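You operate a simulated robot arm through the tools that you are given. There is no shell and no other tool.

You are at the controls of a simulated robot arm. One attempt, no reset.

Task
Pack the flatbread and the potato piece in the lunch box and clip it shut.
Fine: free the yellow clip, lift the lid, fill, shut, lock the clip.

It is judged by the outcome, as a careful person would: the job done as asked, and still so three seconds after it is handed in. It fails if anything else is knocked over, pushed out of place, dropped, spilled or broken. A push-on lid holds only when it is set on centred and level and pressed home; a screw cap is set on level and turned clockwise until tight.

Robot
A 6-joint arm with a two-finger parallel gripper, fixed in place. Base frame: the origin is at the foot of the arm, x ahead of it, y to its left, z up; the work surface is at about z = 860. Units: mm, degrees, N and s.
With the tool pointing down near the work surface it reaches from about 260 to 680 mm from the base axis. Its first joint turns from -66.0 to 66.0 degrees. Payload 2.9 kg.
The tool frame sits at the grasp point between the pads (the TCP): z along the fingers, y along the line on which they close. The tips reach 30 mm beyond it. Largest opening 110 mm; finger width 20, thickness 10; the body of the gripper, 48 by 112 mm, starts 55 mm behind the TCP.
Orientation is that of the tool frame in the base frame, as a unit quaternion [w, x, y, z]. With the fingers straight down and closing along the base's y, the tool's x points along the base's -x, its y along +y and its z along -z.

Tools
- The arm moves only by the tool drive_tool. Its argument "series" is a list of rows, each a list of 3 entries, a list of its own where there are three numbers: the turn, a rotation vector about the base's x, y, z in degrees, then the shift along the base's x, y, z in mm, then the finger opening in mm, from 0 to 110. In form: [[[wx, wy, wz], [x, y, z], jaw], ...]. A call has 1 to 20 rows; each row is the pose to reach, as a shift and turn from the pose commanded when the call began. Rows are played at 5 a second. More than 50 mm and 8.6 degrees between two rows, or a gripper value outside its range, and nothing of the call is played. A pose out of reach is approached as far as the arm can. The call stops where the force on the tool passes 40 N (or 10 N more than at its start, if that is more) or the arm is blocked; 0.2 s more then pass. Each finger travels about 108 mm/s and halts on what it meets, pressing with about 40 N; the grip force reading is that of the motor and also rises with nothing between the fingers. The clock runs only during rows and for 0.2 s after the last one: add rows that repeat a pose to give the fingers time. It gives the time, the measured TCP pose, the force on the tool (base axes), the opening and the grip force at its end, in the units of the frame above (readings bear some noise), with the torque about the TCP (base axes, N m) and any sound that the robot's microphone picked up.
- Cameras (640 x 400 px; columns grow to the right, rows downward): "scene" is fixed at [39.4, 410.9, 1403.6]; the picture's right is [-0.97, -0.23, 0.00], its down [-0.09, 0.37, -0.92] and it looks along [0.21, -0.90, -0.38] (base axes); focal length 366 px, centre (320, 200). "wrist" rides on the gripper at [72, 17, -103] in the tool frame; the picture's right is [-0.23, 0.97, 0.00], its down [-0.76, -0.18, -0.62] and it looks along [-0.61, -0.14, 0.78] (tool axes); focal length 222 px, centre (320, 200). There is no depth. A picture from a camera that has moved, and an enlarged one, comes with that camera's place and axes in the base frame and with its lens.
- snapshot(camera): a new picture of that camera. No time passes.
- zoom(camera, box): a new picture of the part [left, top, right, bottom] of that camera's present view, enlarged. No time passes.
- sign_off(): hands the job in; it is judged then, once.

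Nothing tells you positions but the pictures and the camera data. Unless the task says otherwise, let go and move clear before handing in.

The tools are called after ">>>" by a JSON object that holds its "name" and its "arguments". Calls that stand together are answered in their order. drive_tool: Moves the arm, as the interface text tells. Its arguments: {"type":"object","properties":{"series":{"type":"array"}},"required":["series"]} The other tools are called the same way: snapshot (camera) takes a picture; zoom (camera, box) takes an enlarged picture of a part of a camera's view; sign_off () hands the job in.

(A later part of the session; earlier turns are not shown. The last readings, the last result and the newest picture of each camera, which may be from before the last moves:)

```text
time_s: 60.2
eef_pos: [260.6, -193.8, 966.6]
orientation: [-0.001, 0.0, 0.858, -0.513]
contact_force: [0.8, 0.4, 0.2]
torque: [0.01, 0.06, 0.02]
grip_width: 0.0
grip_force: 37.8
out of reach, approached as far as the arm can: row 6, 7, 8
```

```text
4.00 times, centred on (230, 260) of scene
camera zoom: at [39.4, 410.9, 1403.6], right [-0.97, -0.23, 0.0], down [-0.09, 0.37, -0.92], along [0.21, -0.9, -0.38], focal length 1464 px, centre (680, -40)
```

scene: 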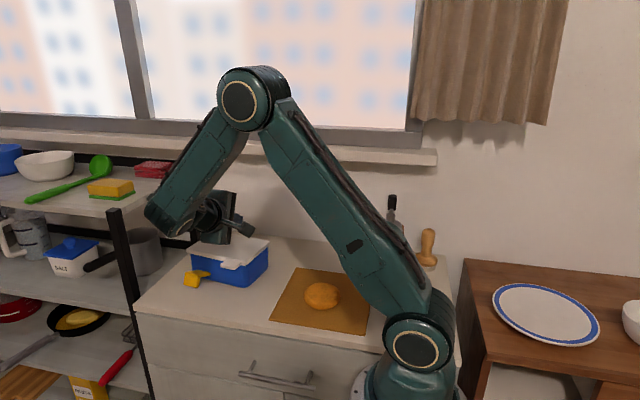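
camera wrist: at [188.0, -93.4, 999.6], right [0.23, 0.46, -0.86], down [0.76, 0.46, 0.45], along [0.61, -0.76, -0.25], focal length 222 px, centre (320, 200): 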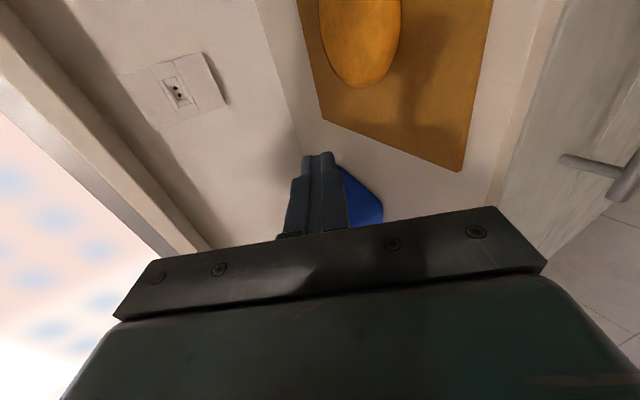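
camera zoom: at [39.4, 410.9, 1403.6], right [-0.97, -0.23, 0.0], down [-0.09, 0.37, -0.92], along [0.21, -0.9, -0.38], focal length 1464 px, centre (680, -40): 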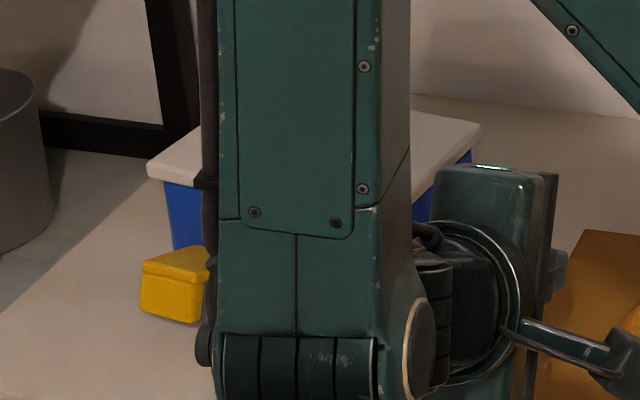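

>>> {"name": "drive_tool", "arguments": {"series": [[[5.9, -4.0, 2.4], [5, 0, 8], 0], [[11.7, -8.1, 4.9], [10, 0, 14], 0], [[17.6, -12.1, 7.3], [15, 0, 18], 0], [[23.5, -16.2, 9.7], [20, -2, 18], 0], [[29.3, -20.2, 12.2], [26, -4, 15], 0], [[35.2, -24.3, 14.6], [32, -6, 10], 0], [[41.1, -28.3, 17.0], [38, -8, 5], 0], [[46.9, -32.3, 19.4], [42, -10, 0], 0], [[52.8, -36.4, 21.9], [46, -12, -4], 0], [[58.7, -40.4, 24.3], [50, -14, -8], 0], [[58.7, -40.4, 24.3], [50, -14, -8], 0]]}}

>>> {"name": "snapshot", "arguments": {"camera": "wrist"}}

>>> {"name": "zoom", "arguments": {"camera": "wrist", "box": [60, 100, 300, 260]}}

>>> {"name": "zoom", "arguments": {"camera": "scene", "box": [150, 210, 310, 310]}}

```text
time_s: 62.6
eef_pos: [309.3, -209.2, 957.1]
orientation: [0.384, -0.001, 0.923, 0.003]
contact_force: [0.8, -0.6, -0.1]
torque: [-0.02, 0.01, 0.01]
grip_width: 0.2
grip_force: 37.5
out of reach, approached as far as the arm can: row 1, 2, 3, 4, 5, 6, 7, 8
```

```text
taken
camera wrist: at [185.2, -191.2, 978.9], right [0.16, 0.97, 0.17], down [0.1, -0.18, 0.98], along [0.98, -0.14, -0.12], focal length 222 px, centre (320, 200)
```

wrist: 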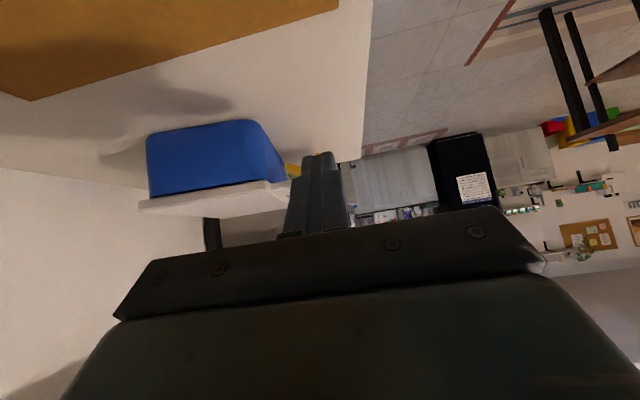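

```text
2.50 times, centred on (180, 180) of wrist
camera zoom: at [185.2, -191.2, 978.9], right [0.16, 0.97, 0.17], down [0.1, -0.18, 0.98], along [0.98, -0.14, -0.12], focal length 555 px, centre (670, 250)
```

zoom: 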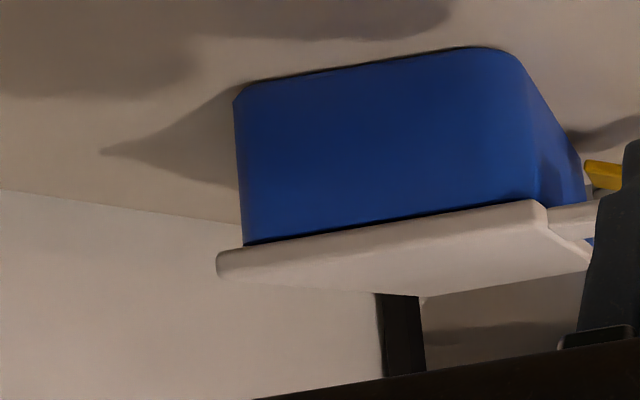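

```text
4.00 times, centred on (230, 260) of scene
camera zoom: at [39.4, 410.9, 1403.6], right [-0.97, -0.23, 0.0], down [-0.09, 0.37, -0.92], along [0.21, -0.9, -0.38], focal length 1464 px, centre (680, -40)
```

zoom: 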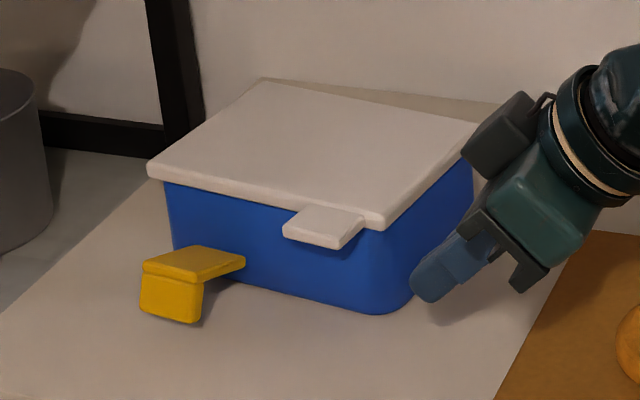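

The lid is closed again, undamaged, but the box has yawed a few degrees. I'll go above it with a vertical view to measure its pose properly.

>>> {"name": "drive_tool", "arguments": {"series": [[[0, 8, 0], [-5, 5, 30], 0], [[0, 16, 0], [0, 0, 65], 0], [[0, 24, 0], [10, -20, 100], 0], [[0, 32, 0], [30, -45, 130], 0], [[0, 40, 0], [55, -70, 155], 0], [[0, 45, 0], [75, -95, 165], 0], [[0, 45, 0], [85, -115, 165], 0], [[0, 45, 0], [85, -115, 165], 0]]}}

>>> {"name": "snapshot", "arguments": {"camera": "wrist"}}

>>> {"name": "snapshot", "arguments": {"camera": "scene"}}

```text
time_s: 64.4
eef_pos: [394.6, -325.0, 1123.8]
orientation: [0.0, 0.001, 1.0, 0.003]
contact_force: [0.5, 0.4, 0.3]
torque: [0.0, 0.04, 0.02]
grip_width: 0.1
grip_force: 37.9
```

```text
taken
camera wrist: at [322.8, -306.6, 1225.9], right [0.23, 0.97, 0.01], down [0.76, -0.18, 0.62], along [0.61, -0.14, -0.78], focal length 222 px, centre (320, 200)
```

wrist: 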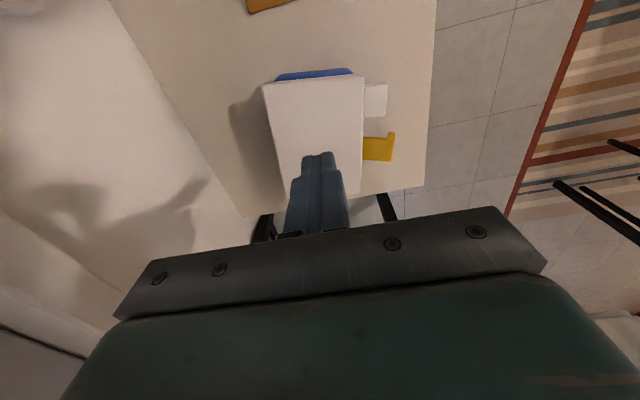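

```text
taken
```

scene: 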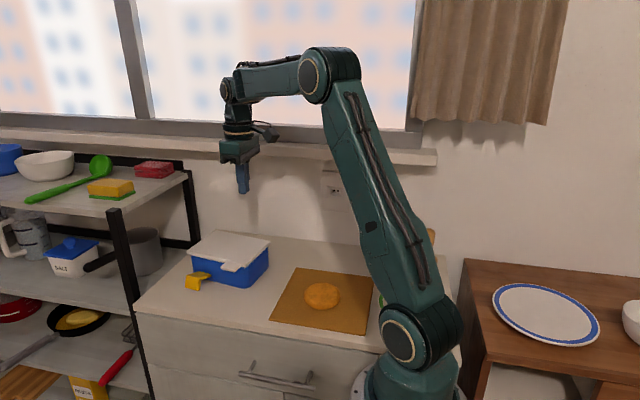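

>>> {"name": "zoom", "arguments": {"camera": "wrist", "box": [240, 50, 420, 210]}}

>>> {"name": "zoom", "arguments": {"camera": "scene", "box": [170, 220, 290, 300]}}

```text
2.50 times, centred on (330, 130) of wrist
camera zoom: at [322.8, -306.6, 1225.9], right [0.23, 0.97, 0.01], down [0.76, -0.18, 0.62], along [0.61, -0.14, -0.78], focal length 555 px, centre (295, 375)
```

zoom: 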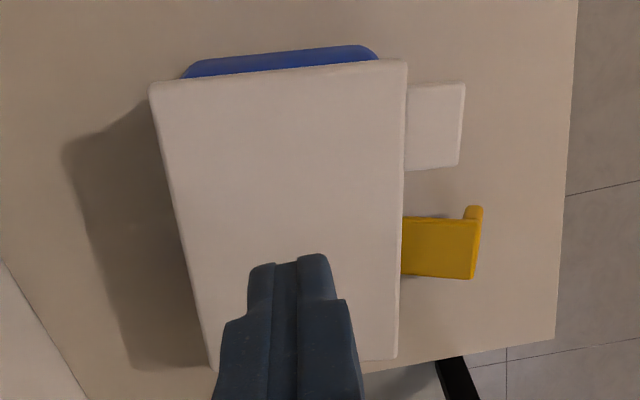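

```text
5.00 times, centred on (230, 260) of scene
camera zoom: at [39.4, 410.9, 1403.6], right [-0.97, -0.23, 0.0], down [-0.09, 0.37, -0.92], along [0.21, -0.9, -0.38], focal length 1830 px, centre (770, -100)
```

zoom: 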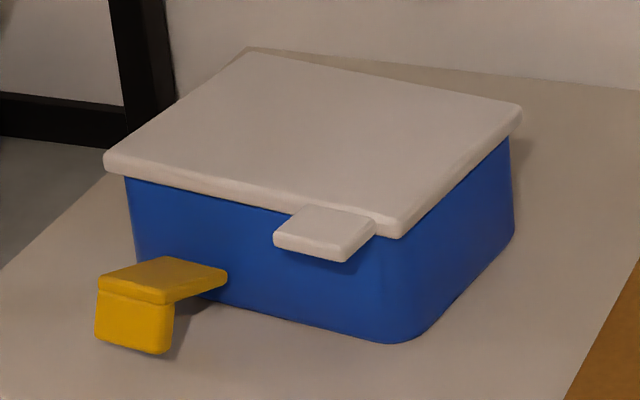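

Measured pose: the box centre is at about (456, -340), yawed about -8°. The tab points outward centred near (412, -256), and the hinge line runs along the back edge. This time I'll align to the yaw, straddle the tab with one finger above and one below, lift a little, then pinch it and carry it along the arc.

>>> {"name": "drive_tool", "arguments": {"series": [[[-7.7, 0.6, -0.9], [3, 25, 0], 0], [[-15.5, 1.1, -1.9], [6, 50, 0], 0], [[-23.2, 1.7, -2.8], [9, 75, -10], 10], [[-31, 2.2, -3.7], [12, 95, -30], 20], [[-38.7, 2.8, -4.7], [15, 110, -55], 30], [[-46.4, 3.4, -5.6], [18, 120, -85], 40], [[-54.2, 3.9, -6.5], [21, 120, -115], 40], [[-61.9, 4.5, -7.5], [24, 117, -145], 40], [[-61.9, 4.5, -7.5], [24, 117, -164], 40], [[-61.9, 4.5, -7.5], [24, 117, -164], 40]]}}

>>> {"name": "snapshot", "arguments": {"camera": "wrist"}}

>>> {"name": "zoom", "arguments": {"camera": "scene", "box": [150, 210, 310, 310]}}

```text
time_s: 66.6
eef_pos: [417.7, -206.8, 958.6]
orientation: [-0.036, 0.061, 0.856, -0.512]
contact_force: [-0.7, 0.5, 0.1]
torque: [-0.02, -0.02, -0.01]
grip_width: 40.0
grip_force: 0.0
```

```text
taken
camera wrist: at [361.0, -96.2, 992.4], right [0.29, 0.42, -0.86], down [0.82, 0.35, 0.45], along [0.49, -0.84, -0.24], focal length 222 px, centre (320, 200)
```

wrist: 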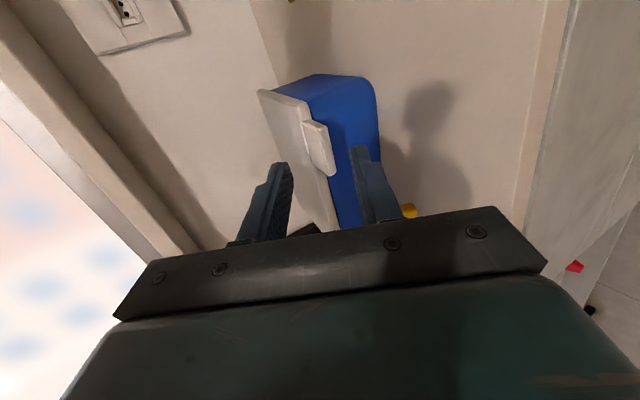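

```text
4.00 times, centred on (230, 260) of scene
camera zoom: at [39.4, 410.9, 1403.6], right [-0.97, -0.23, 0.0], down [-0.09, 0.37, -0.92], along [0.21, -0.9, -0.38], focal length 1464 px, centre (680, -40)
```

zoom: 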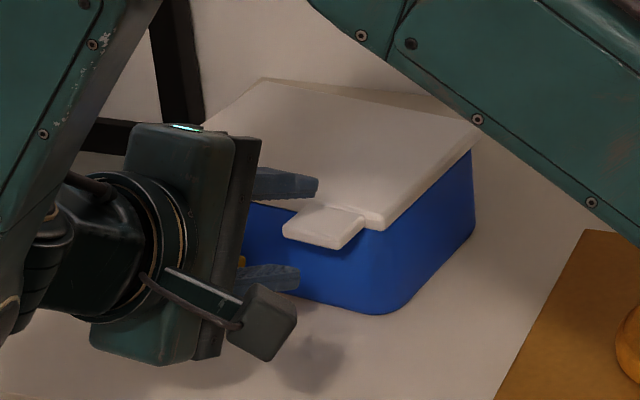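

>>> {"name": "drive_tool", "arguments": {"series": [[[0, 0, 0], [-1, -8, -10], 40], [[0, 0, 0], [-2, -15, -20.3], 40], [[0, 0, 0], [-4, -28, -20.3], 40], [[0, 0, 0], [-6, -41.8, -20.3], 40], [[0, 0, 0], [-6, -41.8, -20.3], 40]]}}

>>> {"name": "zoom", "arguments": {"camera": "wrist", "box": [220, 60, 420, 240]}}

>>> {"name": "zoom", "arguments": {"camera": "scene", "box": [150, 210, 310, 310]}}

```text
time_s: 67.8
eef_pos: [413.1, -247.2, 939.6]
orientation: [-0.035, 0.062, 0.856, -0.512]
contact_force: [0.0, 0.7, 0.6]
torque: [-0.01, -0.05, 0.0]
grip_width: 39.9
grip_force: 0.1
```

```text
2.22 times, centred on (320, 150) of wrist
camera zoom: at [355.2, -137.8, 972.4], right [0.29, 0.42, -0.86], down [0.82, 0.35, 0.45], along [0.49, -0.83, -0.25], focal length 494 px, centre (320, 311)
```

zoom: 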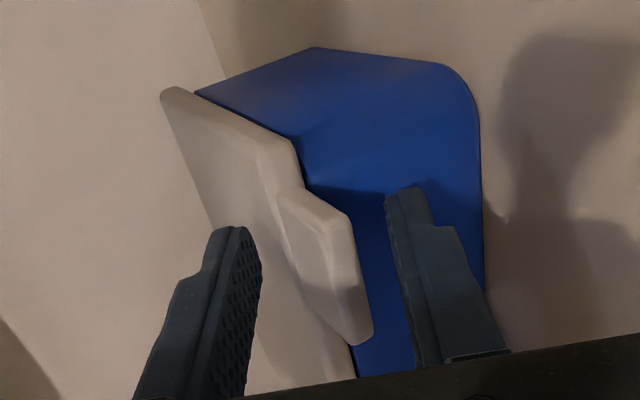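

```text
4.00 times, centred on (230, 260) of scene
camera zoom: at [39.4, 410.9, 1403.6], right [-0.97, -0.23, 0.0], down [-0.09, 0.37, -0.92], along [0.21, -0.9, -0.38], focal length 1464 px, centre (680, -40)
```

zoom: 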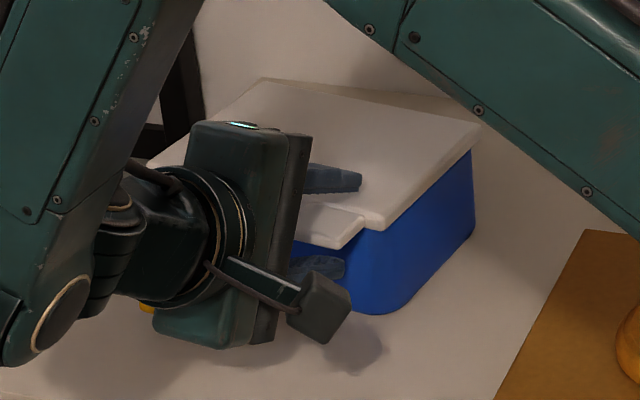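

The tab is nicely between the fingers. I'll lift with the lower finger to about 20°, then check.

>>> {"name": "drive_tool", "arguments": {"series": [[[0, 0, 0], [0, 0, 5.5], 40], [[0, 0, 0], [-0.1, -0.5, 15.5], 40], [[0, 0, 0], [-0.1, -1, 23.5], 40], [[0, 0, 0], [-0.1, -1, 32], 40], [[0, 0, 0], [-0.4, -3, 40.5], 40], [[0, 0, 0], [-0.7, -4.9, 49.5], 40], [[0, 0, 0], [-1, -6.9, 57.5], 40], [[0, 0, 0], [-1, -6.9, 57.5], 40]]}}

>>> {"name": "zoom", "arguments": {"camera": "wrist", "box": [220, 60, 420, 240]}}

>>> {"name": "zoom", "arguments": {"camera": "scene", "box": [150, 190, 310, 310]}}

```text
time_s: 69.6
eef_pos: [411.6, -254.1, 997.6]
orientation: [-0.037, 0.062, 0.857, -0.511]
contact_force: [0.1, -0.6, 0.2]
torque: [0.02, 0.01, 0.04]
grip_width: 40.4
grip_force: 0.4
```

```text
2.22 times, centred on (320, 150) of wrist
camera zoom: at [354.0, -143.7, 1030.4], right [0.29, 0.42, -0.86], down [0.82, 0.35, 0.45], along [0.49, -0.84, -0.25], focal length 494 px, centre (320, 311)
```

zoom: 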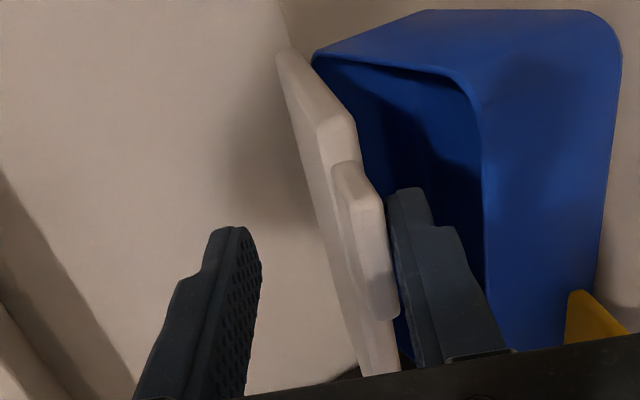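

```text
3.33 times, centred on (230, 250) of scene
camera zoom: at [39.4, 410.9, 1403.6], right [-0.97, -0.23, 0.0], down [-0.09, 0.37, -0.92], along [0.21, -0.9, -0.38], focal length 1220 px, centre (620, 33)
```

zoom: 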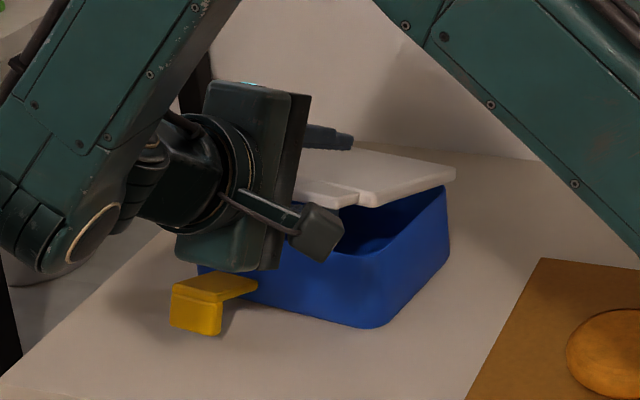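

The lid is open about 20° and resting on the lower finger. I'll close the fingers to pinch the tab now that it is nearly parallel to the pads.

>>> {"name": "drive_tool", "arguments": {"series": [[[0, 0, 0], [-0.3, -1.6, 2.5], 40], [[0, 0, 0], [-0.5, -3.2, 4.9], 34], [[0, 0, 0], [-0.5, -3.2, 4.9], 28], [[0, 0, 0], [-0.5, -3.2, 4.9], 22], [[0, 0, 0], [-0.5, -3.2, 4.9], 17], [[0, 0, 0], [-0.5, -3.2, 4.9], 13], [[0, 0, 0], [-0.5, -3.2, 4.9], 10], [[0, 0, 0], [-0.5, -3.2, 4.9], 8], [[0, 0, 0], [-0.5, -3.2, 4.9], 8]]}}

>>> {"name": "zoom", "arguments": {"camera": "wrist", "box": [220, 60, 420, 240]}}

>>> {"name": "zoom", "arguments": {"camera": "scene", "box": [150, 190, 310, 310]}}

```text
time_s: 71.6
eef_pos: [412.3, -258.4, 1002.1]
orientation: [-0.037, 0.061, 0.857, -0.511]
contact_force: [0.9, -2.0, 2.3]
torque: [-0.5, 0.16, -0.02]
grip_width: 9.3
grip_force: 20.7
```

```text
2.22 times, centred on (320, 150) of wrist
camera zoom: at [354.0, -147.8, 1035.0], right [0.29, 0.42, -0.86], down [0.82, 0.35, 0.45], along [0.49, -0.83, -0.25], focal length 494 px, centre (320, 311)
```

zoom: 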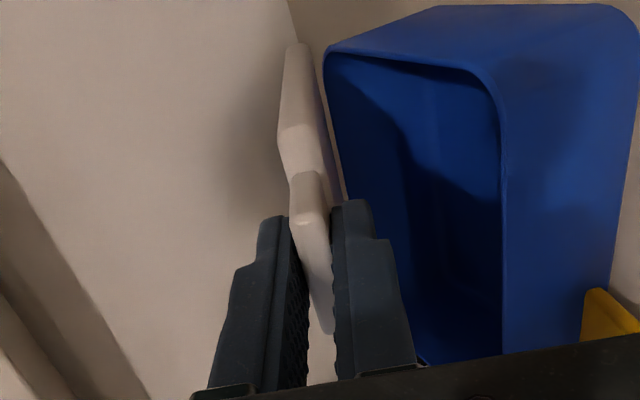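

```text
3.33 times, centred on (230, 250) of scene
camera zoom: at [39.4, 410.9, 1403.6], right [-0.97, -0.23, 0.0], down [-0.09, 0.37, -0.92], along [0.21, -0.9, -0.38], focal length 1220 px, centre (620, 33)
```

zoom: 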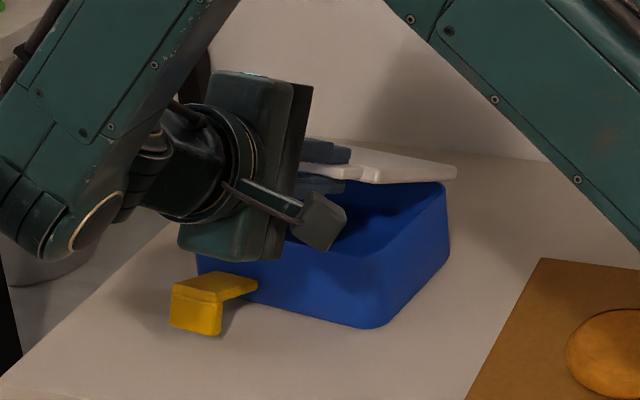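

The tab is pinched at about 20 N. I'll carry it along the hinge arc, rotating the tool with the lid.

>>> {"name": "drive_tool", "arguments": {"series": [[[3.96, -0.58, 0], [-0.8, -5.4, 9.2], 8], [[7.92, -1.15, 0], [-1.7, -11.5, 17.9], 8], [[11.87, -1.73, 0], [-2.6, -18.1, 26.1], 8], [[15.83, -2.3, 0], [-3.7, -25.2, 33.9], 8], [[19.79, -2.88, 0], [-4.8, -33, 41.1], 8], [[23.75, -3.46, 0], [-6, -41.2, 47.7], 8], [[27.7, -4.03, 0], [-7.2, -49.8, 53.8], 8], [[31.66, -4.6, 0], [-8.6, -58.8, 59.2], 8], [[35.6, -5.2, 0], [-9.9, -68.2, 64], 8], [[35.6, -5.2, 0], [-9.9, -68.2, 64], 8]]}}

>>> {"name": "snapshot", "arguments": {"camera": "wrist"}}

>>> {"name": "zoom", "arguments": {"camera": "scene", "box": [150, 190, 310, 310]}}

```text
time_s: 73.8
eef_pos: [400.9, -327.4, 1066.2]
orientation: [-0.014, 0.071, 0.972, -0.222]
contact_force: [-4.8, 3.7, 24.6]
torque: [-1.24, 0.86, -0.04]
grip_width: 9.5
grip_force: 40.3
```

```text
taken
camera wrist: at [337.8, -254.8, 1150.8], right [0.35, 0.83, -0.42], down [0.77, 0.0, 0.64], along [0.54, -0.55, -0.64], focal length 222 px, centre (320, 200)
```

wrist: 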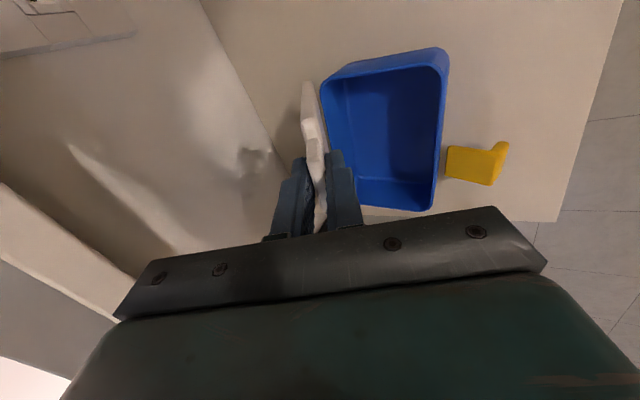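

```text
3.33 times, centred on (230, 250) of scene
camera zoom: at [39.0, 411.3, 1403.5], right [-0.97, -0.23, 0.0], down [-0.09, 0.37, -0.92], along [0.21, -0.9, -0.38], focal length 1220 px, centre (620, 33)
```

zoom: 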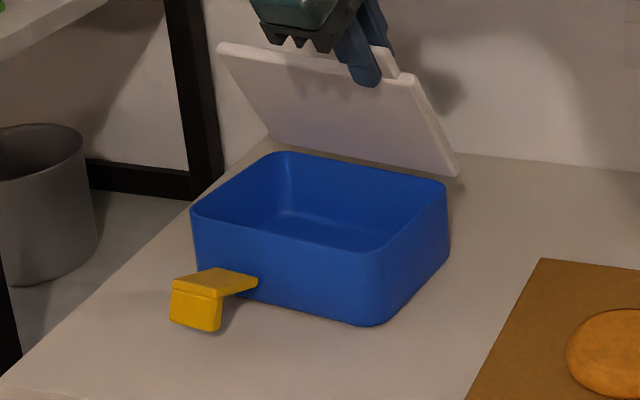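

The lid is about 65° open and the box hasn't moved. I'm pressing slightly toward the hinge (about 25 N), so I'll ease out radially and keep opening.

>>> {"name": "drive_tool", "arguments": {"series": [[[0, 0, 0], [0.2, 1.1, 2.2], 8], [[3.96, -0.58, 0], [-1.3, -8.8, 6.4], 8], [[7.92, -1.15, 0], [-2.7, -18.8, 10], 8], [[11.87, -1.73, 0], [-4.2, -29.1, 12.7], 8], [[15.83, -2.3, 0], [-5.8, -39.7, 14.8], 8], [[15.83, -2.3, 0], [-5.8, -39.7, 14.8], 8]]}}

>>> {"name": "zoom", "arguments": {"camera": "scene", "box": [150, 190, 310, 310]}}

```text
time_s: 75.2
eef_pos: [395.8, -366.8, 1080.9]
orientation: [-0.006, 0.072, 0.994, -0.085]
contact_force: [-2.8, -5.3, 12.7]
torque: [-1.17, 0.44, 0.01]
grip_width: 9.2
grip_force: 39.9
```

```text
3.33 times, centred on (230, 250) of scene
camera zoom: at [39.2, 410.9, 1403.6], right [-0.97, -0.23, 0.0], down [-0.09, 0.37, -0.92], along [0.21, -0.9, -0.38], focal length 1220 px, centre (620, 33)
```

zoom: 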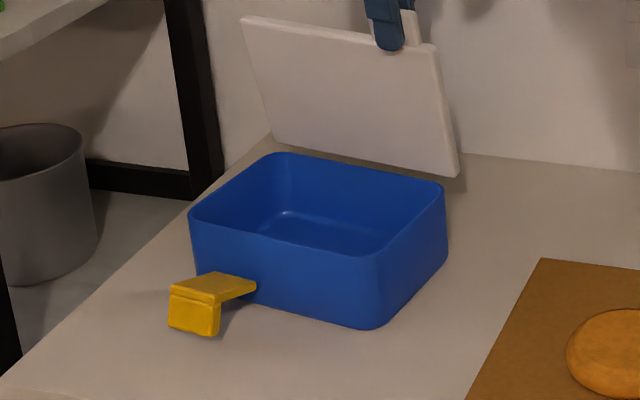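

>>> {"name": "drive_tool", "arguments": {"series": [[[3.96, -0.58, 0], [-1.5, -10.5, 2.0], 8], [[7.92, -1.15, 0], [-3.1, -21.2, 2.7], 8], [[11.87, -1.73, 0], [-4.6, -31.9, 2.6], 8], [[15.83, -2.3, 0], [-6.2, -42.5, 1.8], 8], [[19.79, -2.88, 0], [-7.7, -53, 0.3], 8], [[19.79, -2.88, 0], [-7.7, -53, 0.3], 8]]}}

>>> {"name": "zoom", "arguments": {"camera": "scene", "box": [150, 190, 310, 310]}}

>>> {"name": "snapshot", "arguments": {"camera": "wrist"}}

```text
time_s: 76.6
eef_pos: [376.7, -409.3, 1081.1]
orientation: [0.008, 0.072, 0.996, 0.061]
contact_force: [5.8, 1.1, 29.9]
torque: [1.17, -0.6, -0.23]
grip_width: 8.9
grip_force: 40.5
out of reach, approached as far as the arm can: row 4, 5, 6
```

```text
3.33 times, centred on (230, 250) of scene
camera zoom: at [39.2, 411.3, 1403.5], right [-0.97, -0.23, 0.0], down [-0.09, 0.37, -0.92], along [0.21, -0.9, -0.38], focal length 1220 px, centre (620, 33)
```

zoom: 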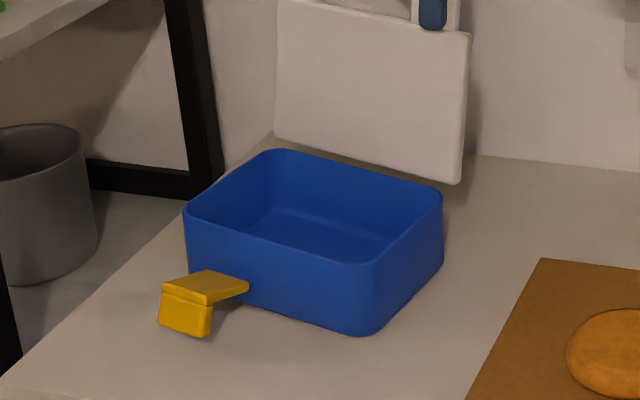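

```text
taken
camera wrist: at [303.6, -393.1, 1184.0], right [0.36, 0.92, 0.12], down [0.71, -0.36, 0.6], along [0.6, -0.13, -0.79], focal length 222 px, centre (320, 200)
```

wrist: 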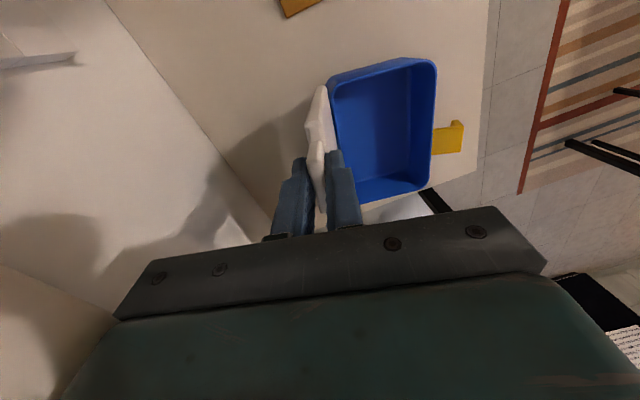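

The lid is now past vertical. I'll open the fingers gently and see whether it stays open.

>>> {"name": "drive_tool", "arguments": {"series": [[[0, 0, 0], [0, 0, 1], 10], [[0, 0, 0], [0, 0, 2], 14], [[0, 0, 0], [0, 0, 2], 20], [[0, 0, 0], [0, 0, 2], 28], [[0, 0, 0], [0, 0, 2], 36], [[0, 0, 0], [0, 0, 2], 36]]}}

>>> {"name": "zoom", "arguments": {"camera": "scene", "box": [150, 170, 310, 310]}}

>>> {"name": "snapshot", "arguments": {"camera": "wrist"}}

```text
time_s: 78.0
eef_pos: [375.2, -408.4, 1080.4]
orientation: [0.007, 0.074, 0.995, 0.063]
contact_force: [4.0, -0.9, 18.2]
torque: [0.27, -0.28, -0.2]
grip_width: 36.3
grip_force: 0.1
```

```text
2.86 times, centred on (230, 240) of scene
camera zoom: at [39.3, 411.1, 1403.6], right [-0.97, -0.23, 0.0], down [-0.09, 0.37, -0.92], along [0.21, -0.9, -0.38], focal length 1046 px, centre (577, 86)
```

zoom: 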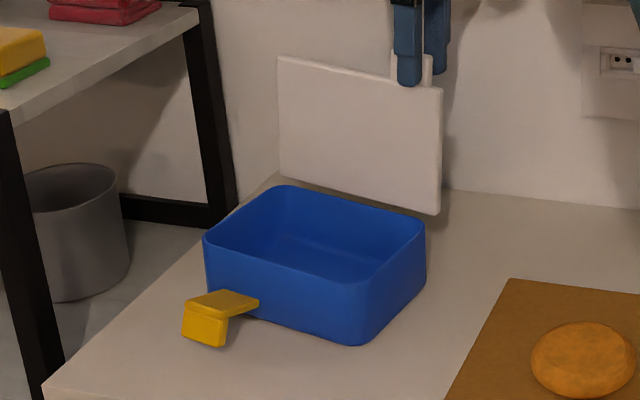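

```text
taken
camera wrist: at [303.7, -393.7, 1184.0], right [0.36, 0.92, 0.12], down [0.71, -0.36, 0.6], along [0.6, -0.13, -0.79], focal length 222 px, centre (320, 200)
```

wrist: 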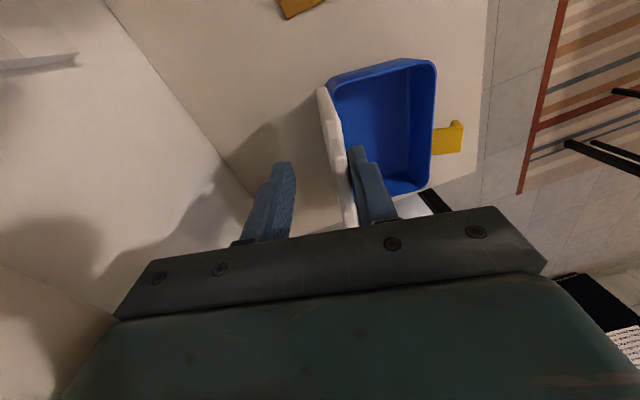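

>>> {"name": "drive_tool", "arguments": {"series": [[[0, 0, 0], [0, 2, 10], 36], [[0, 0, 0], [0, 4, 25], 36], [[0, 0, 0], [0, 6, 45], 36], [[0, 0, 0], [0, 8, 65], 36], [[0, 0, 0], [0, 8, 65], 36]]}}

>>> {"name": "zoom", "arguments": {"camera": "scene", "box": [150, 170, 310, 310]}}

>>> {"name": "snapshot", "arguments": {"camera": "wrist"}}

```text
time_s: 79.2
eef_pos: [362.1, -430.5, 1117.0]
orientation: [-0.025, 0.072, 0.997, 0.029]
contact_force: [0.2, -0.5, 0.4]
torque: [-0.01, 0.01, -0.01]
grip_width: 36.0
grip_force: 0.0
out of reach, approached as far as the arm can: row 1, 2, 3, 4
```

```text
2.86 times, centred on (230, 240) of scene
camera zoom: at [39.4, 410.9, 1403.6], right [-0.97, -0.23, 0.0], down [-0.09, 0.37, -0.92], along [0.21, -0.9, -0.38], focal length 1046 px, centre (577, 86)
```

zoom: 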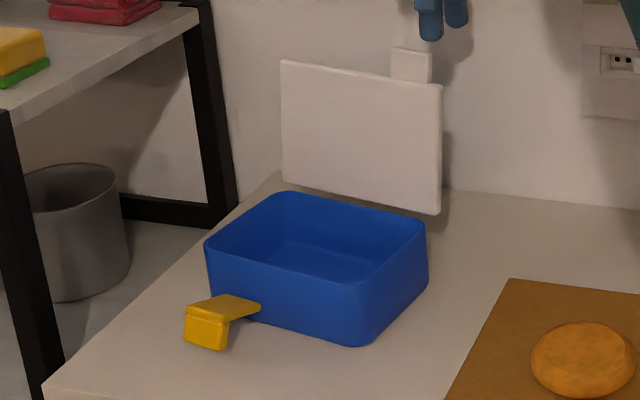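

```text
taken
camera wrist: at [298.4, -409.3, 1224.8], right [0.36, 0.93, 0.04], down [0.76, -0.32, 0.57], along [0.54, -0.18, -0.82], focal length 222 px, centre (320, 200)
```

wrist: 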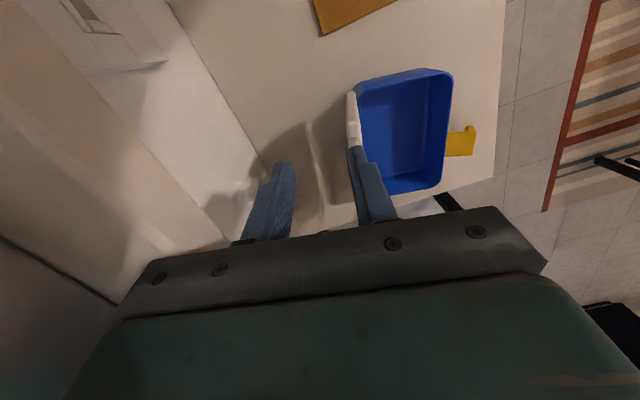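

The lid stays open past vertical, so next is the flatbread at about (193, -265). I'll climb clear of the lid and move over the board with the gripper closing along x.

>>> {"name": "drive_tool", "arguments": {"series": [[[-0.5, 0, -8.2], [-10, 5, 15], 50], [[-1, 0.1, -16.3], [-25, 15, 30], 60], [[-1.4, 0.1, -24.5], [-45, 30, 35], 80], [[-1.9, 0.1, -32.7], [-65, 50, 35], 100], [[-2.4, 0.2, -40.9], [-85, 75, 25], 108], [[-2.9, 0.2, -49], [-105, 100, 10], 108], [[-3.4, 0.2, -57.2], [-125, 125, -10], 108], [[-3.8, 0.3, -65.4], [-145, 145, -30], 108], [[-4.3, 0.3, -73.5], [-158, 158, -50], 108], [[-4.8, 0.35, -81.7], [-165, 165, -67], 108], [[-4.8, 0.35, -81.7], [-165, 165, -67], 108]]}}

>>> {"name": "snapshot", "arguments": {"camera": "wrist"}}

>>> {"name": "snapshot", "arguments": {"camera": "scene"}}

```text
time_s: 81.6
eef_pos: [264.6, -297.1, 1260.5]
orientation: [0.044, 0.706, 0.707, 0.004]
contact_force: [0.6, 1.1, 0.1]
torque: [-0.01, 0.02, 0.02]
grip_width: 108.0
grip_force: 0.1
out of reach, approached as far as the arm can: row 1, 4, 5, 6, 7, 8, 9, 10, 11
```

```text
taken
camera wrist: at [273.8, -218.3, 1359.3], right [0.97, -0.23, 0.08], down [-0.22, -0.73, 0.65], along [-0.09, -0.65, -0.75], focal length 222 px, centre (320, 200)
```

wrist: 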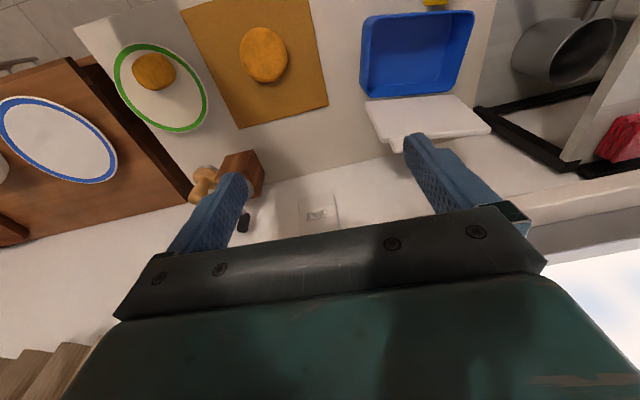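

```text
taken
```

scene: 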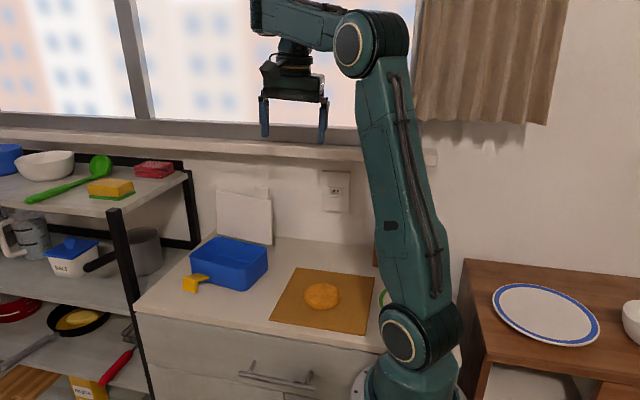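

The arm ended up higher than I asked but well clear, and everything is in place. I'll come down over the flatbread.

>>> {"name": "drive_tool", "arguments": {"series": [[[1, 1.2, 0], [-10, 5, -40], 108], [[2, 2.4, 0], [-20, 10, -80], 108], [[3.2, 3.9, -0.1], [-32, 15, -120], 108], [[3.2, 3.9, -0.1], [-45, 20, -160], 108], [[3.2, 3.9, -0.1], [-58, 26, -200], 108], [[3.2, 3.9, -0.1], [-69, 31, -240], 108], [[3.2, 3.9, -0.1], [-69, 31, -260], 108], [[3.2, 3.9, -0.1], [-69, 31, -260], 108]]}}

>>> {"name": "snapshot", "arguments": {"camera": "wrist"}}

>>> {"name": "snapshot", "arguments": {"camera": "scene"}}

```text
time_s: 83.4
eef_pos: [195.4, -263.7, 999.6]
orientation: [0.003, 0.707, 0.708, 0.0]
contact_force: [-0.6, -0.3, -0.4]
torque: [0.03, -0.04, 0.02]
grip_width: 108.1
grip_force: 0.1
out of reach, approached as far as the arm can: row 1, 2, 3
```

```text
taken
camera wrist: at [212.5, -189.9, 1102.0], right [0.97, -0.23, 0.0], down [-0.18, -0.76, 0.62], along [-0.14, -0.61, -0.78], focal length 222 px, centre (320, 200)
```

wrist: 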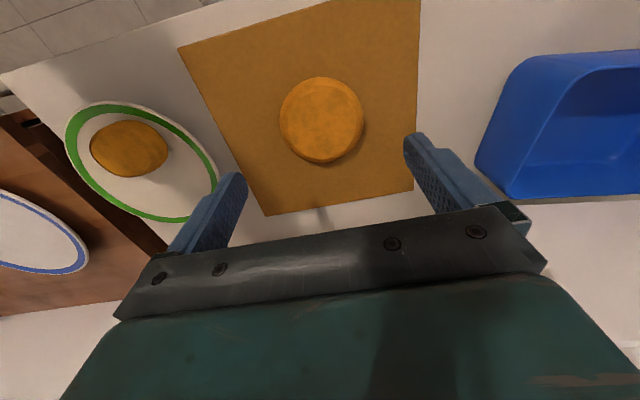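

```text
taken
```

scene: 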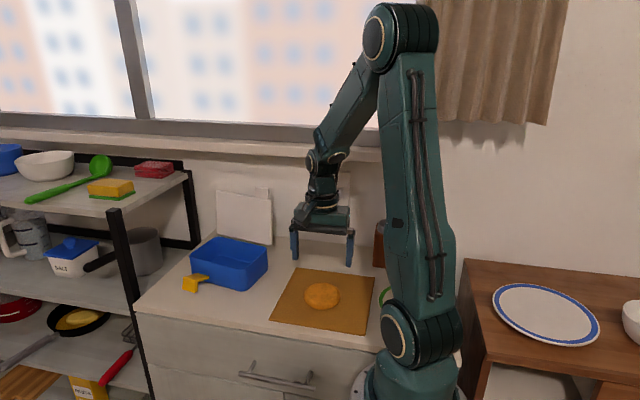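

The flatbread centre is at about (198, -265). I'll descend with the jaws wide and grip it just above the board.

>>> {"name": "drive_tool", "arguments": {"series": [[[0, 0, 0], [2.5, -1.5, -25], 108], [[0, 0, 0], [2.5, -1.5, -50], 108], [[0, 0, 0], [2.5, -1.5, -75], 108], [[0, 0, 0], [2.5, -1.5, -88], 108], [[0, 0, 0], [2.5, -1.5, -95], 108], [[0, 0, 0], [2.5, -1.5, -96.5], 108], [[0, 0, 0], [2.5, -1.5, -96.5], 98], [[0, 0, 0], [2.5, -1.5, -96.5], 92], [[0, 0, 0], [2.5, -1.5, -96.5], 88], [[0, 0, 0], [2.5, -1.5, -96.5], 84], [[0, 0, 0], [2.5, -1.5, -96.5], 81], [[0, 0, 0], [2.5, -1.5, -96.5], 79], [[0, 0, 0], [2.5, -1.5, -96.5], 79]]}}

>>> {"name": "snapshot", "arguments": {"camera": "wrist"}}

>>> {"name": "zoom", "arguments": {"camera": "scene", "box": [250, 220, 410, 340]}}

```text
time_s: 86.2
eef_pos: [199.7, -264.1, 904.2]
orientation: [0.002, 0.707, 0.707, 0.0]
contact_force: [-0.7, -0.6, 0.6]
torque: [-0.02, 0.06, -0.01]
grip_width: 80.2
grip_force: 1.2
```

```text
taken
camera wrist: at [215.6, -190.2, 1006.6], right [0.97, -0.23, 0.0], down [-0.18, -0.76, 0.62], along [-0.14, -0.61, -0.78], focal length 222 px, centre (320, 200)
```

wrist: 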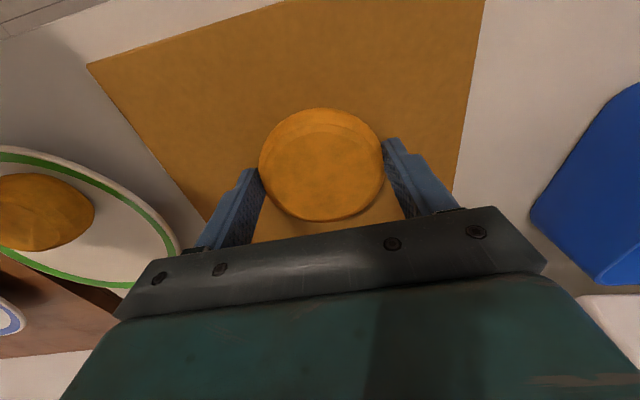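

```text
3.33 times, centred on (330, 280) of scene
camera zoom: at [39.4, 410.9, 1403.6], right [-0.97, -0.23, 0.0], down [-0.09, 0.37, -0.92], along [0.21, -0.9, -0.38], focal length 1220 px, centre (287, -67)
```

zoom: 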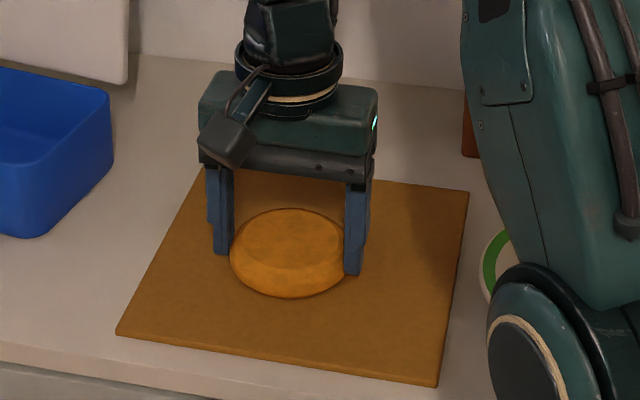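

Contact is just made, but the disc's centre looks about 6 mm nearer +y than the pads. I'll open slightly, re-centre, and grip firmly.

>>> {"name": "drive_tool", "arguments": {"series": [[[0, 0, 0], [0, 0, 0], 92], [[0, 0, 0], [0, 3, -0.5], 94], [[0, 0, 0], [0, 6, -1], 94], [[0, 0, 0], [0, 6, -1], 88], [[0, 0, 0], [0, 6, -1], 84], [[0, 0, 0], [0, 6, -1], 81], [[0, 0, 0], [0, 6, -1], 78], [[0, 0, 0], [0, 6, -1], 75], [[0, 0, 0], [0, 6, -1], 72], [[0, 0, 0], [0, 6, -1], 72]]}}

>>> {"name": "snapshot", "arguments": {"camera": "wrist"}}

>>> {"name": "zoom", "arguments": {"camera": "scene", "box": [250, 220, 410, 340]}}

```text
time_s: 88.4
eef_pos: [199.5, -258.0, 903.3]
orientation: [0.003, 0.707, 0.707, -0.001]
contact_force: [0.2, 0.9, 0.9]
torque: [-0.05, 0.01, 0.0]
grip_width: 78.4
grip_force: 39.8
```

```text
taken
camera wrist: at [215.8, -184.1, 1005.9], right [0.97, -0.23, 0.0], down [-0.18, -0.76, 0.62], along [-0.14, -0.61, -0.78], focal length 222 px, centre (320, 200)
```

wrist: 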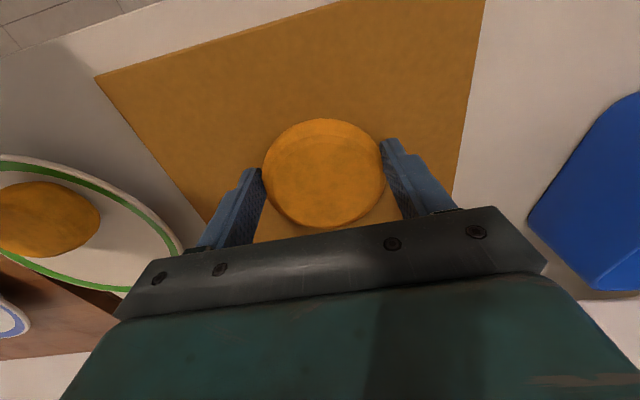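

```text
3.33 times, centred on (330, 280) of scene
camera zoom: at [39.4, 410.9, 1403.6], right [-0.97, -0.23, 0.0], down [-0.09, 0.37, -0.92], along [0.21, -0.9, -0.38], focal length 1220 px, centre (287, -67)
```

zoom: 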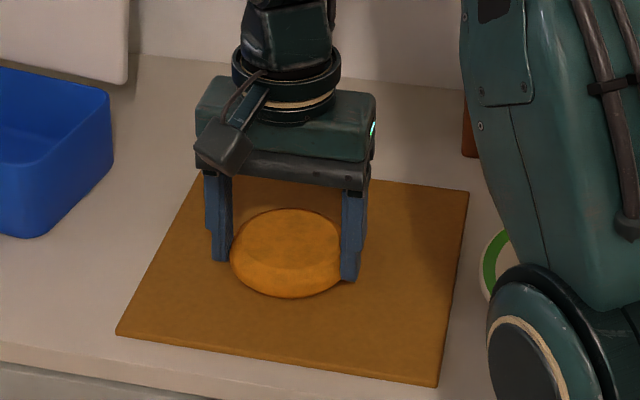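

The flatbread is gripped at 78 mm. I'll lift it and check the hold.

>>> {"name": "drive_tool", "arguments": {"series": [[[0, 0, 0], [0, 0, 8], 72], [[0, 0, 0], [0, 0, 20], 72], [[0, 0, 0], [0, 0, 45], 72], [[0, 0, 0], [0, 0, 75], 72], [[0, 0, 0], [0, 0, 105], 72], [[0, 0, 0], [0, 0, 120], 72], [[0, 0, 0], [0, 0, 120], 72]]}}

>>> {"name": "snapshot", "arguments": {"camera": "wrist"}}

>>> {"name": "snapshot", "arguments": {"camera": "scene"}}

>>> {"name": "zoom", "arguments": {"camera": "scene", "box": [170, 180, 290, 310]}}

```text
time_s: 90.0
eef_pos: [199.0, -258.0, 1022.6]
orientation: [0.002, 0.707, 0.707, 0.0]
contact_force: [-0.9, -0.6, -0.1]
torque: [-0.01, -0.02, 0.0]
grip_width: 78.1
grip_force: 40.0
```

```text
taken
camera wrist: at [215.5, -183.5, 1124.9], right [0.97, -0.23, 0.0], down [-0.18, -0.76, 0.62], along [-0.14, -0.61, -0.78], focal length 222 px, centre (320, 200)
```

wrist: 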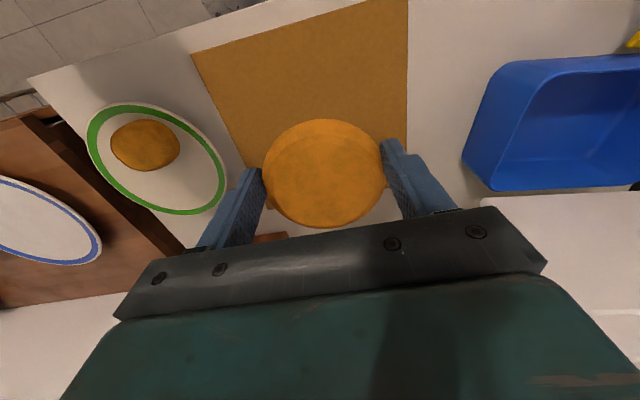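

```text
taken
```

scene: 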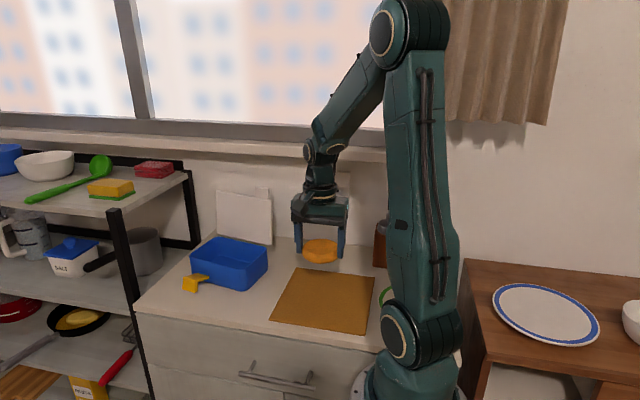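

```text
3.08 times, centred on (230, 245) of scene
camera zoom: at [39.4, 410.9, 1403.6], right [-0.97, -0.23, 0.0], down [-0.09, 0.37, -0.92], along [0.21, -0.9, -0.38], focal length 1126 px, centre (597, 62)
```

zoom: 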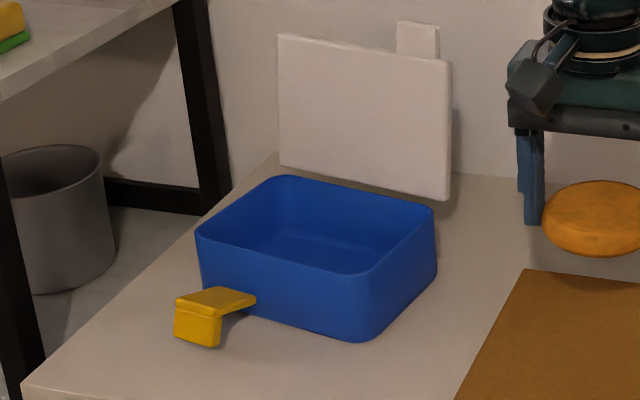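

The flatbread is held well. The open box is centred near (451, -327) with a yaw of about -6°. I'll carry the bread over the box and look before lowering.

>>> {"name": "drive_tool", "arguments": {"series": [[[0, 0, -0.8], [33, -8, 5], 72], [[0, 0, -1.6], [67, -17, 8], 72], [[0, 0, -2.4], [100, -26, 8], 72], [[0, 0, -3.2], [134, -35, 8], 72], [[0, 0, -4], [167, -44, 8], 72], [[0, 0, -4.8], [200, -53, 8], 72], [[0, 0, -5.5], [234, -62, 8], 72], [[0, 0, -6], [267, -70.5, 8], 72], [[0, 0, -6], [267, -70.5, 8], 72]]}}

>>> {"name": "snapshot", "arguments": {"camera": "wrist"}}

>>> {"name": "snapshot", "arguments": {"camera": "scene"}}

>>> {"name": "zoom", "arguments": {"camera": "scene", "box": [150, 170, 310, 310]}}

```text
time_s: 92.0
eef_pos: [466.6, -328.6, 1029.8]
orientation: [0.002, 0.744, 0.669, 0.0]
contact_force: [-0.1, 0.5, -1.3]
torque: [0.02, 0.01, 0.05]
grip_width: 78.2
grip_force: 40.0
```

```text
taken
camera wrist: at [490.5, -256.0, 1133.1], right [0.94, -0.33, 0.0], down [-0.26, -0.74, 0.62], along [-0.2, -0.59, -0.78], focal length 222 px, centre (320, 200)
```

wrist: 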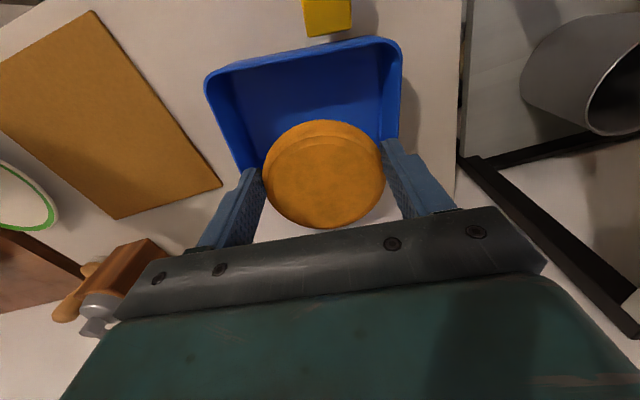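

```text
taken
```

scene: 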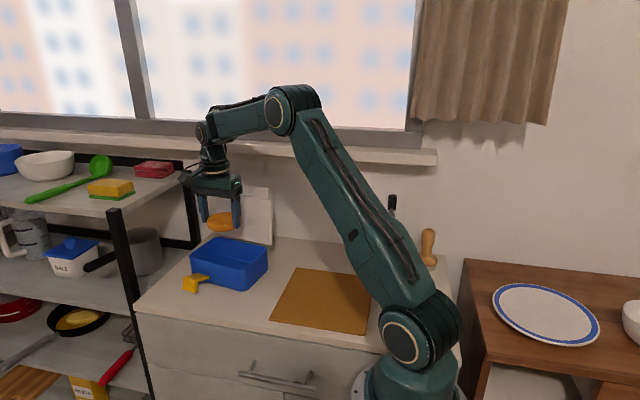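

```text
2.86 times, centred on (230, 240) of scene
camera zoom: at [39.5, 410.9, 1403.6], right [-0.97, -0.23, 0.0], down [-0.09, 0.37, -0.92], along [0.21, -0.9, -0.38], focal length 1046 px, centre (577, 86)
```

zoom: 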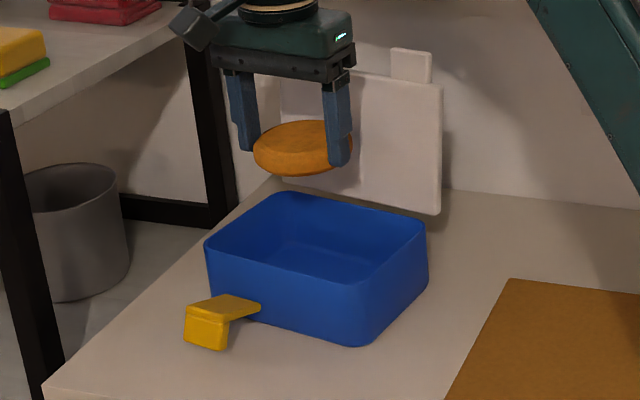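

>>> {"name": "drive_tool", "arguments": {"series": [[[0, 0, -1], [3, 0.5, -20], 72], [[0, 0, -2], [5, 1, -45], 72], [[0, 0, -2], [5, 1, -70], 72], [[0, 0, -2], [5, 1, -95], 72], [[0, 0, -2], [5, 1, -112], 72], [[0, 0, -2], [5, 1, -120], 72], [[0, 0, -2], [5, 1, -123], 72], [[0, 0, -2], [5, 1, -123], 72]]}}

>>> {"name": "snapshot", "arguments": {"camera": "wrist"}}

>>> {"name": "zoom", "arguments": {"camera": "scene", "box": [150, 170, 310, 310]}}

```text
time_s: 93.8
eef_pos: [471.2, -327.1, 909.0]
orientation: [0.002, 0.755, 0.656, 0.0]
contact_force: [-1.1, 0.1, -1.0]
torque: [0.03, -0.02, 0.0]
grip_width: 78.0
grip_force: 40.2
```

```text
taken
camera wrist: at [496.9, -256.4, 1011.4], right [0.93, -0.36, 0.0], down [-0.28, -0.73, 0.62], along [-0.22, -0.58, -0.78], focal length 222 px, centre (320, 200)
```

wrist: 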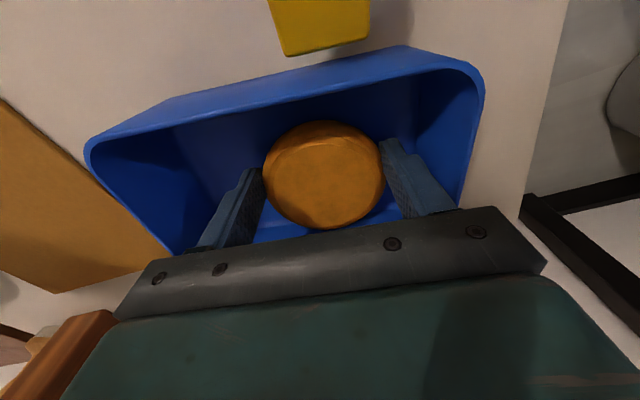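

```text
2.86 times, centred on (230, 240) of scene
camera zoom: at [39.4, 410.9, 1403.6], right [-0.97, -0.23, 0.0], down [-0.09, 0.37, -0.92], along [0.21, -0.9, -0.38], focal length 1046 px, centre (577, 86)
```

zoom: 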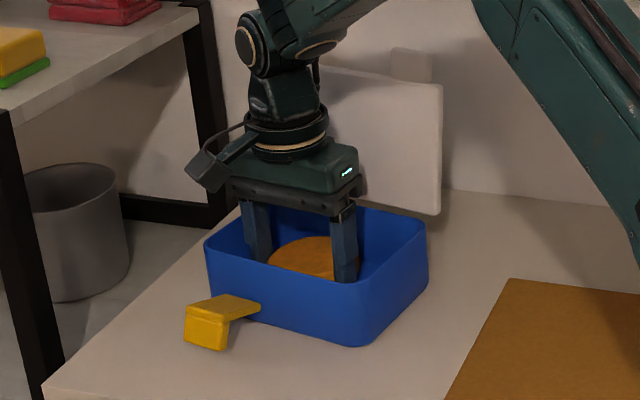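

>>> {"name": "drive_tool", "arguments": {"series": [[[0, 0, 0], [0, 0, -1.5], 72], [[0, 0, 0], [0, 0, -3], 72], [[0, 0, 0], [0, 0, -4], 72], [[0, 0, 0], [0, 0, -5], 72], [[0, 0, 0], [0, 0, -5], 72]]}}

```text
time_s: 95.0
eef_pos: [470.7, -327.9, 904.9]
orientation: [0.002, 0.755, 0.656, -0.001]
contact_force: [0.1, 0.1, -0.5]
torque: [-0.01, 0.0, -0.02]
grip_width: 77.9
grip_force: 39.6
```

>>> {"name": "drive_tool", "arguments": {"series": [[[0, 0, 0], [0, 0, -1], 72], [[0, 0, 0], [0, 0, -2], 72], [[0, 0, 0], [0, 0, -2], 72]]}}

```text
time_s: 95.8
eef_pos: [470.2, -328.8, 901.8]
orientation: [0.003, 0.755, 0.656, 0.0]
contact_force: [-0.1, 0.6, 3.3]
torque: [0.06, 0.17, -0.02]
grip_width: 78.0
grip_force: 39.8
```

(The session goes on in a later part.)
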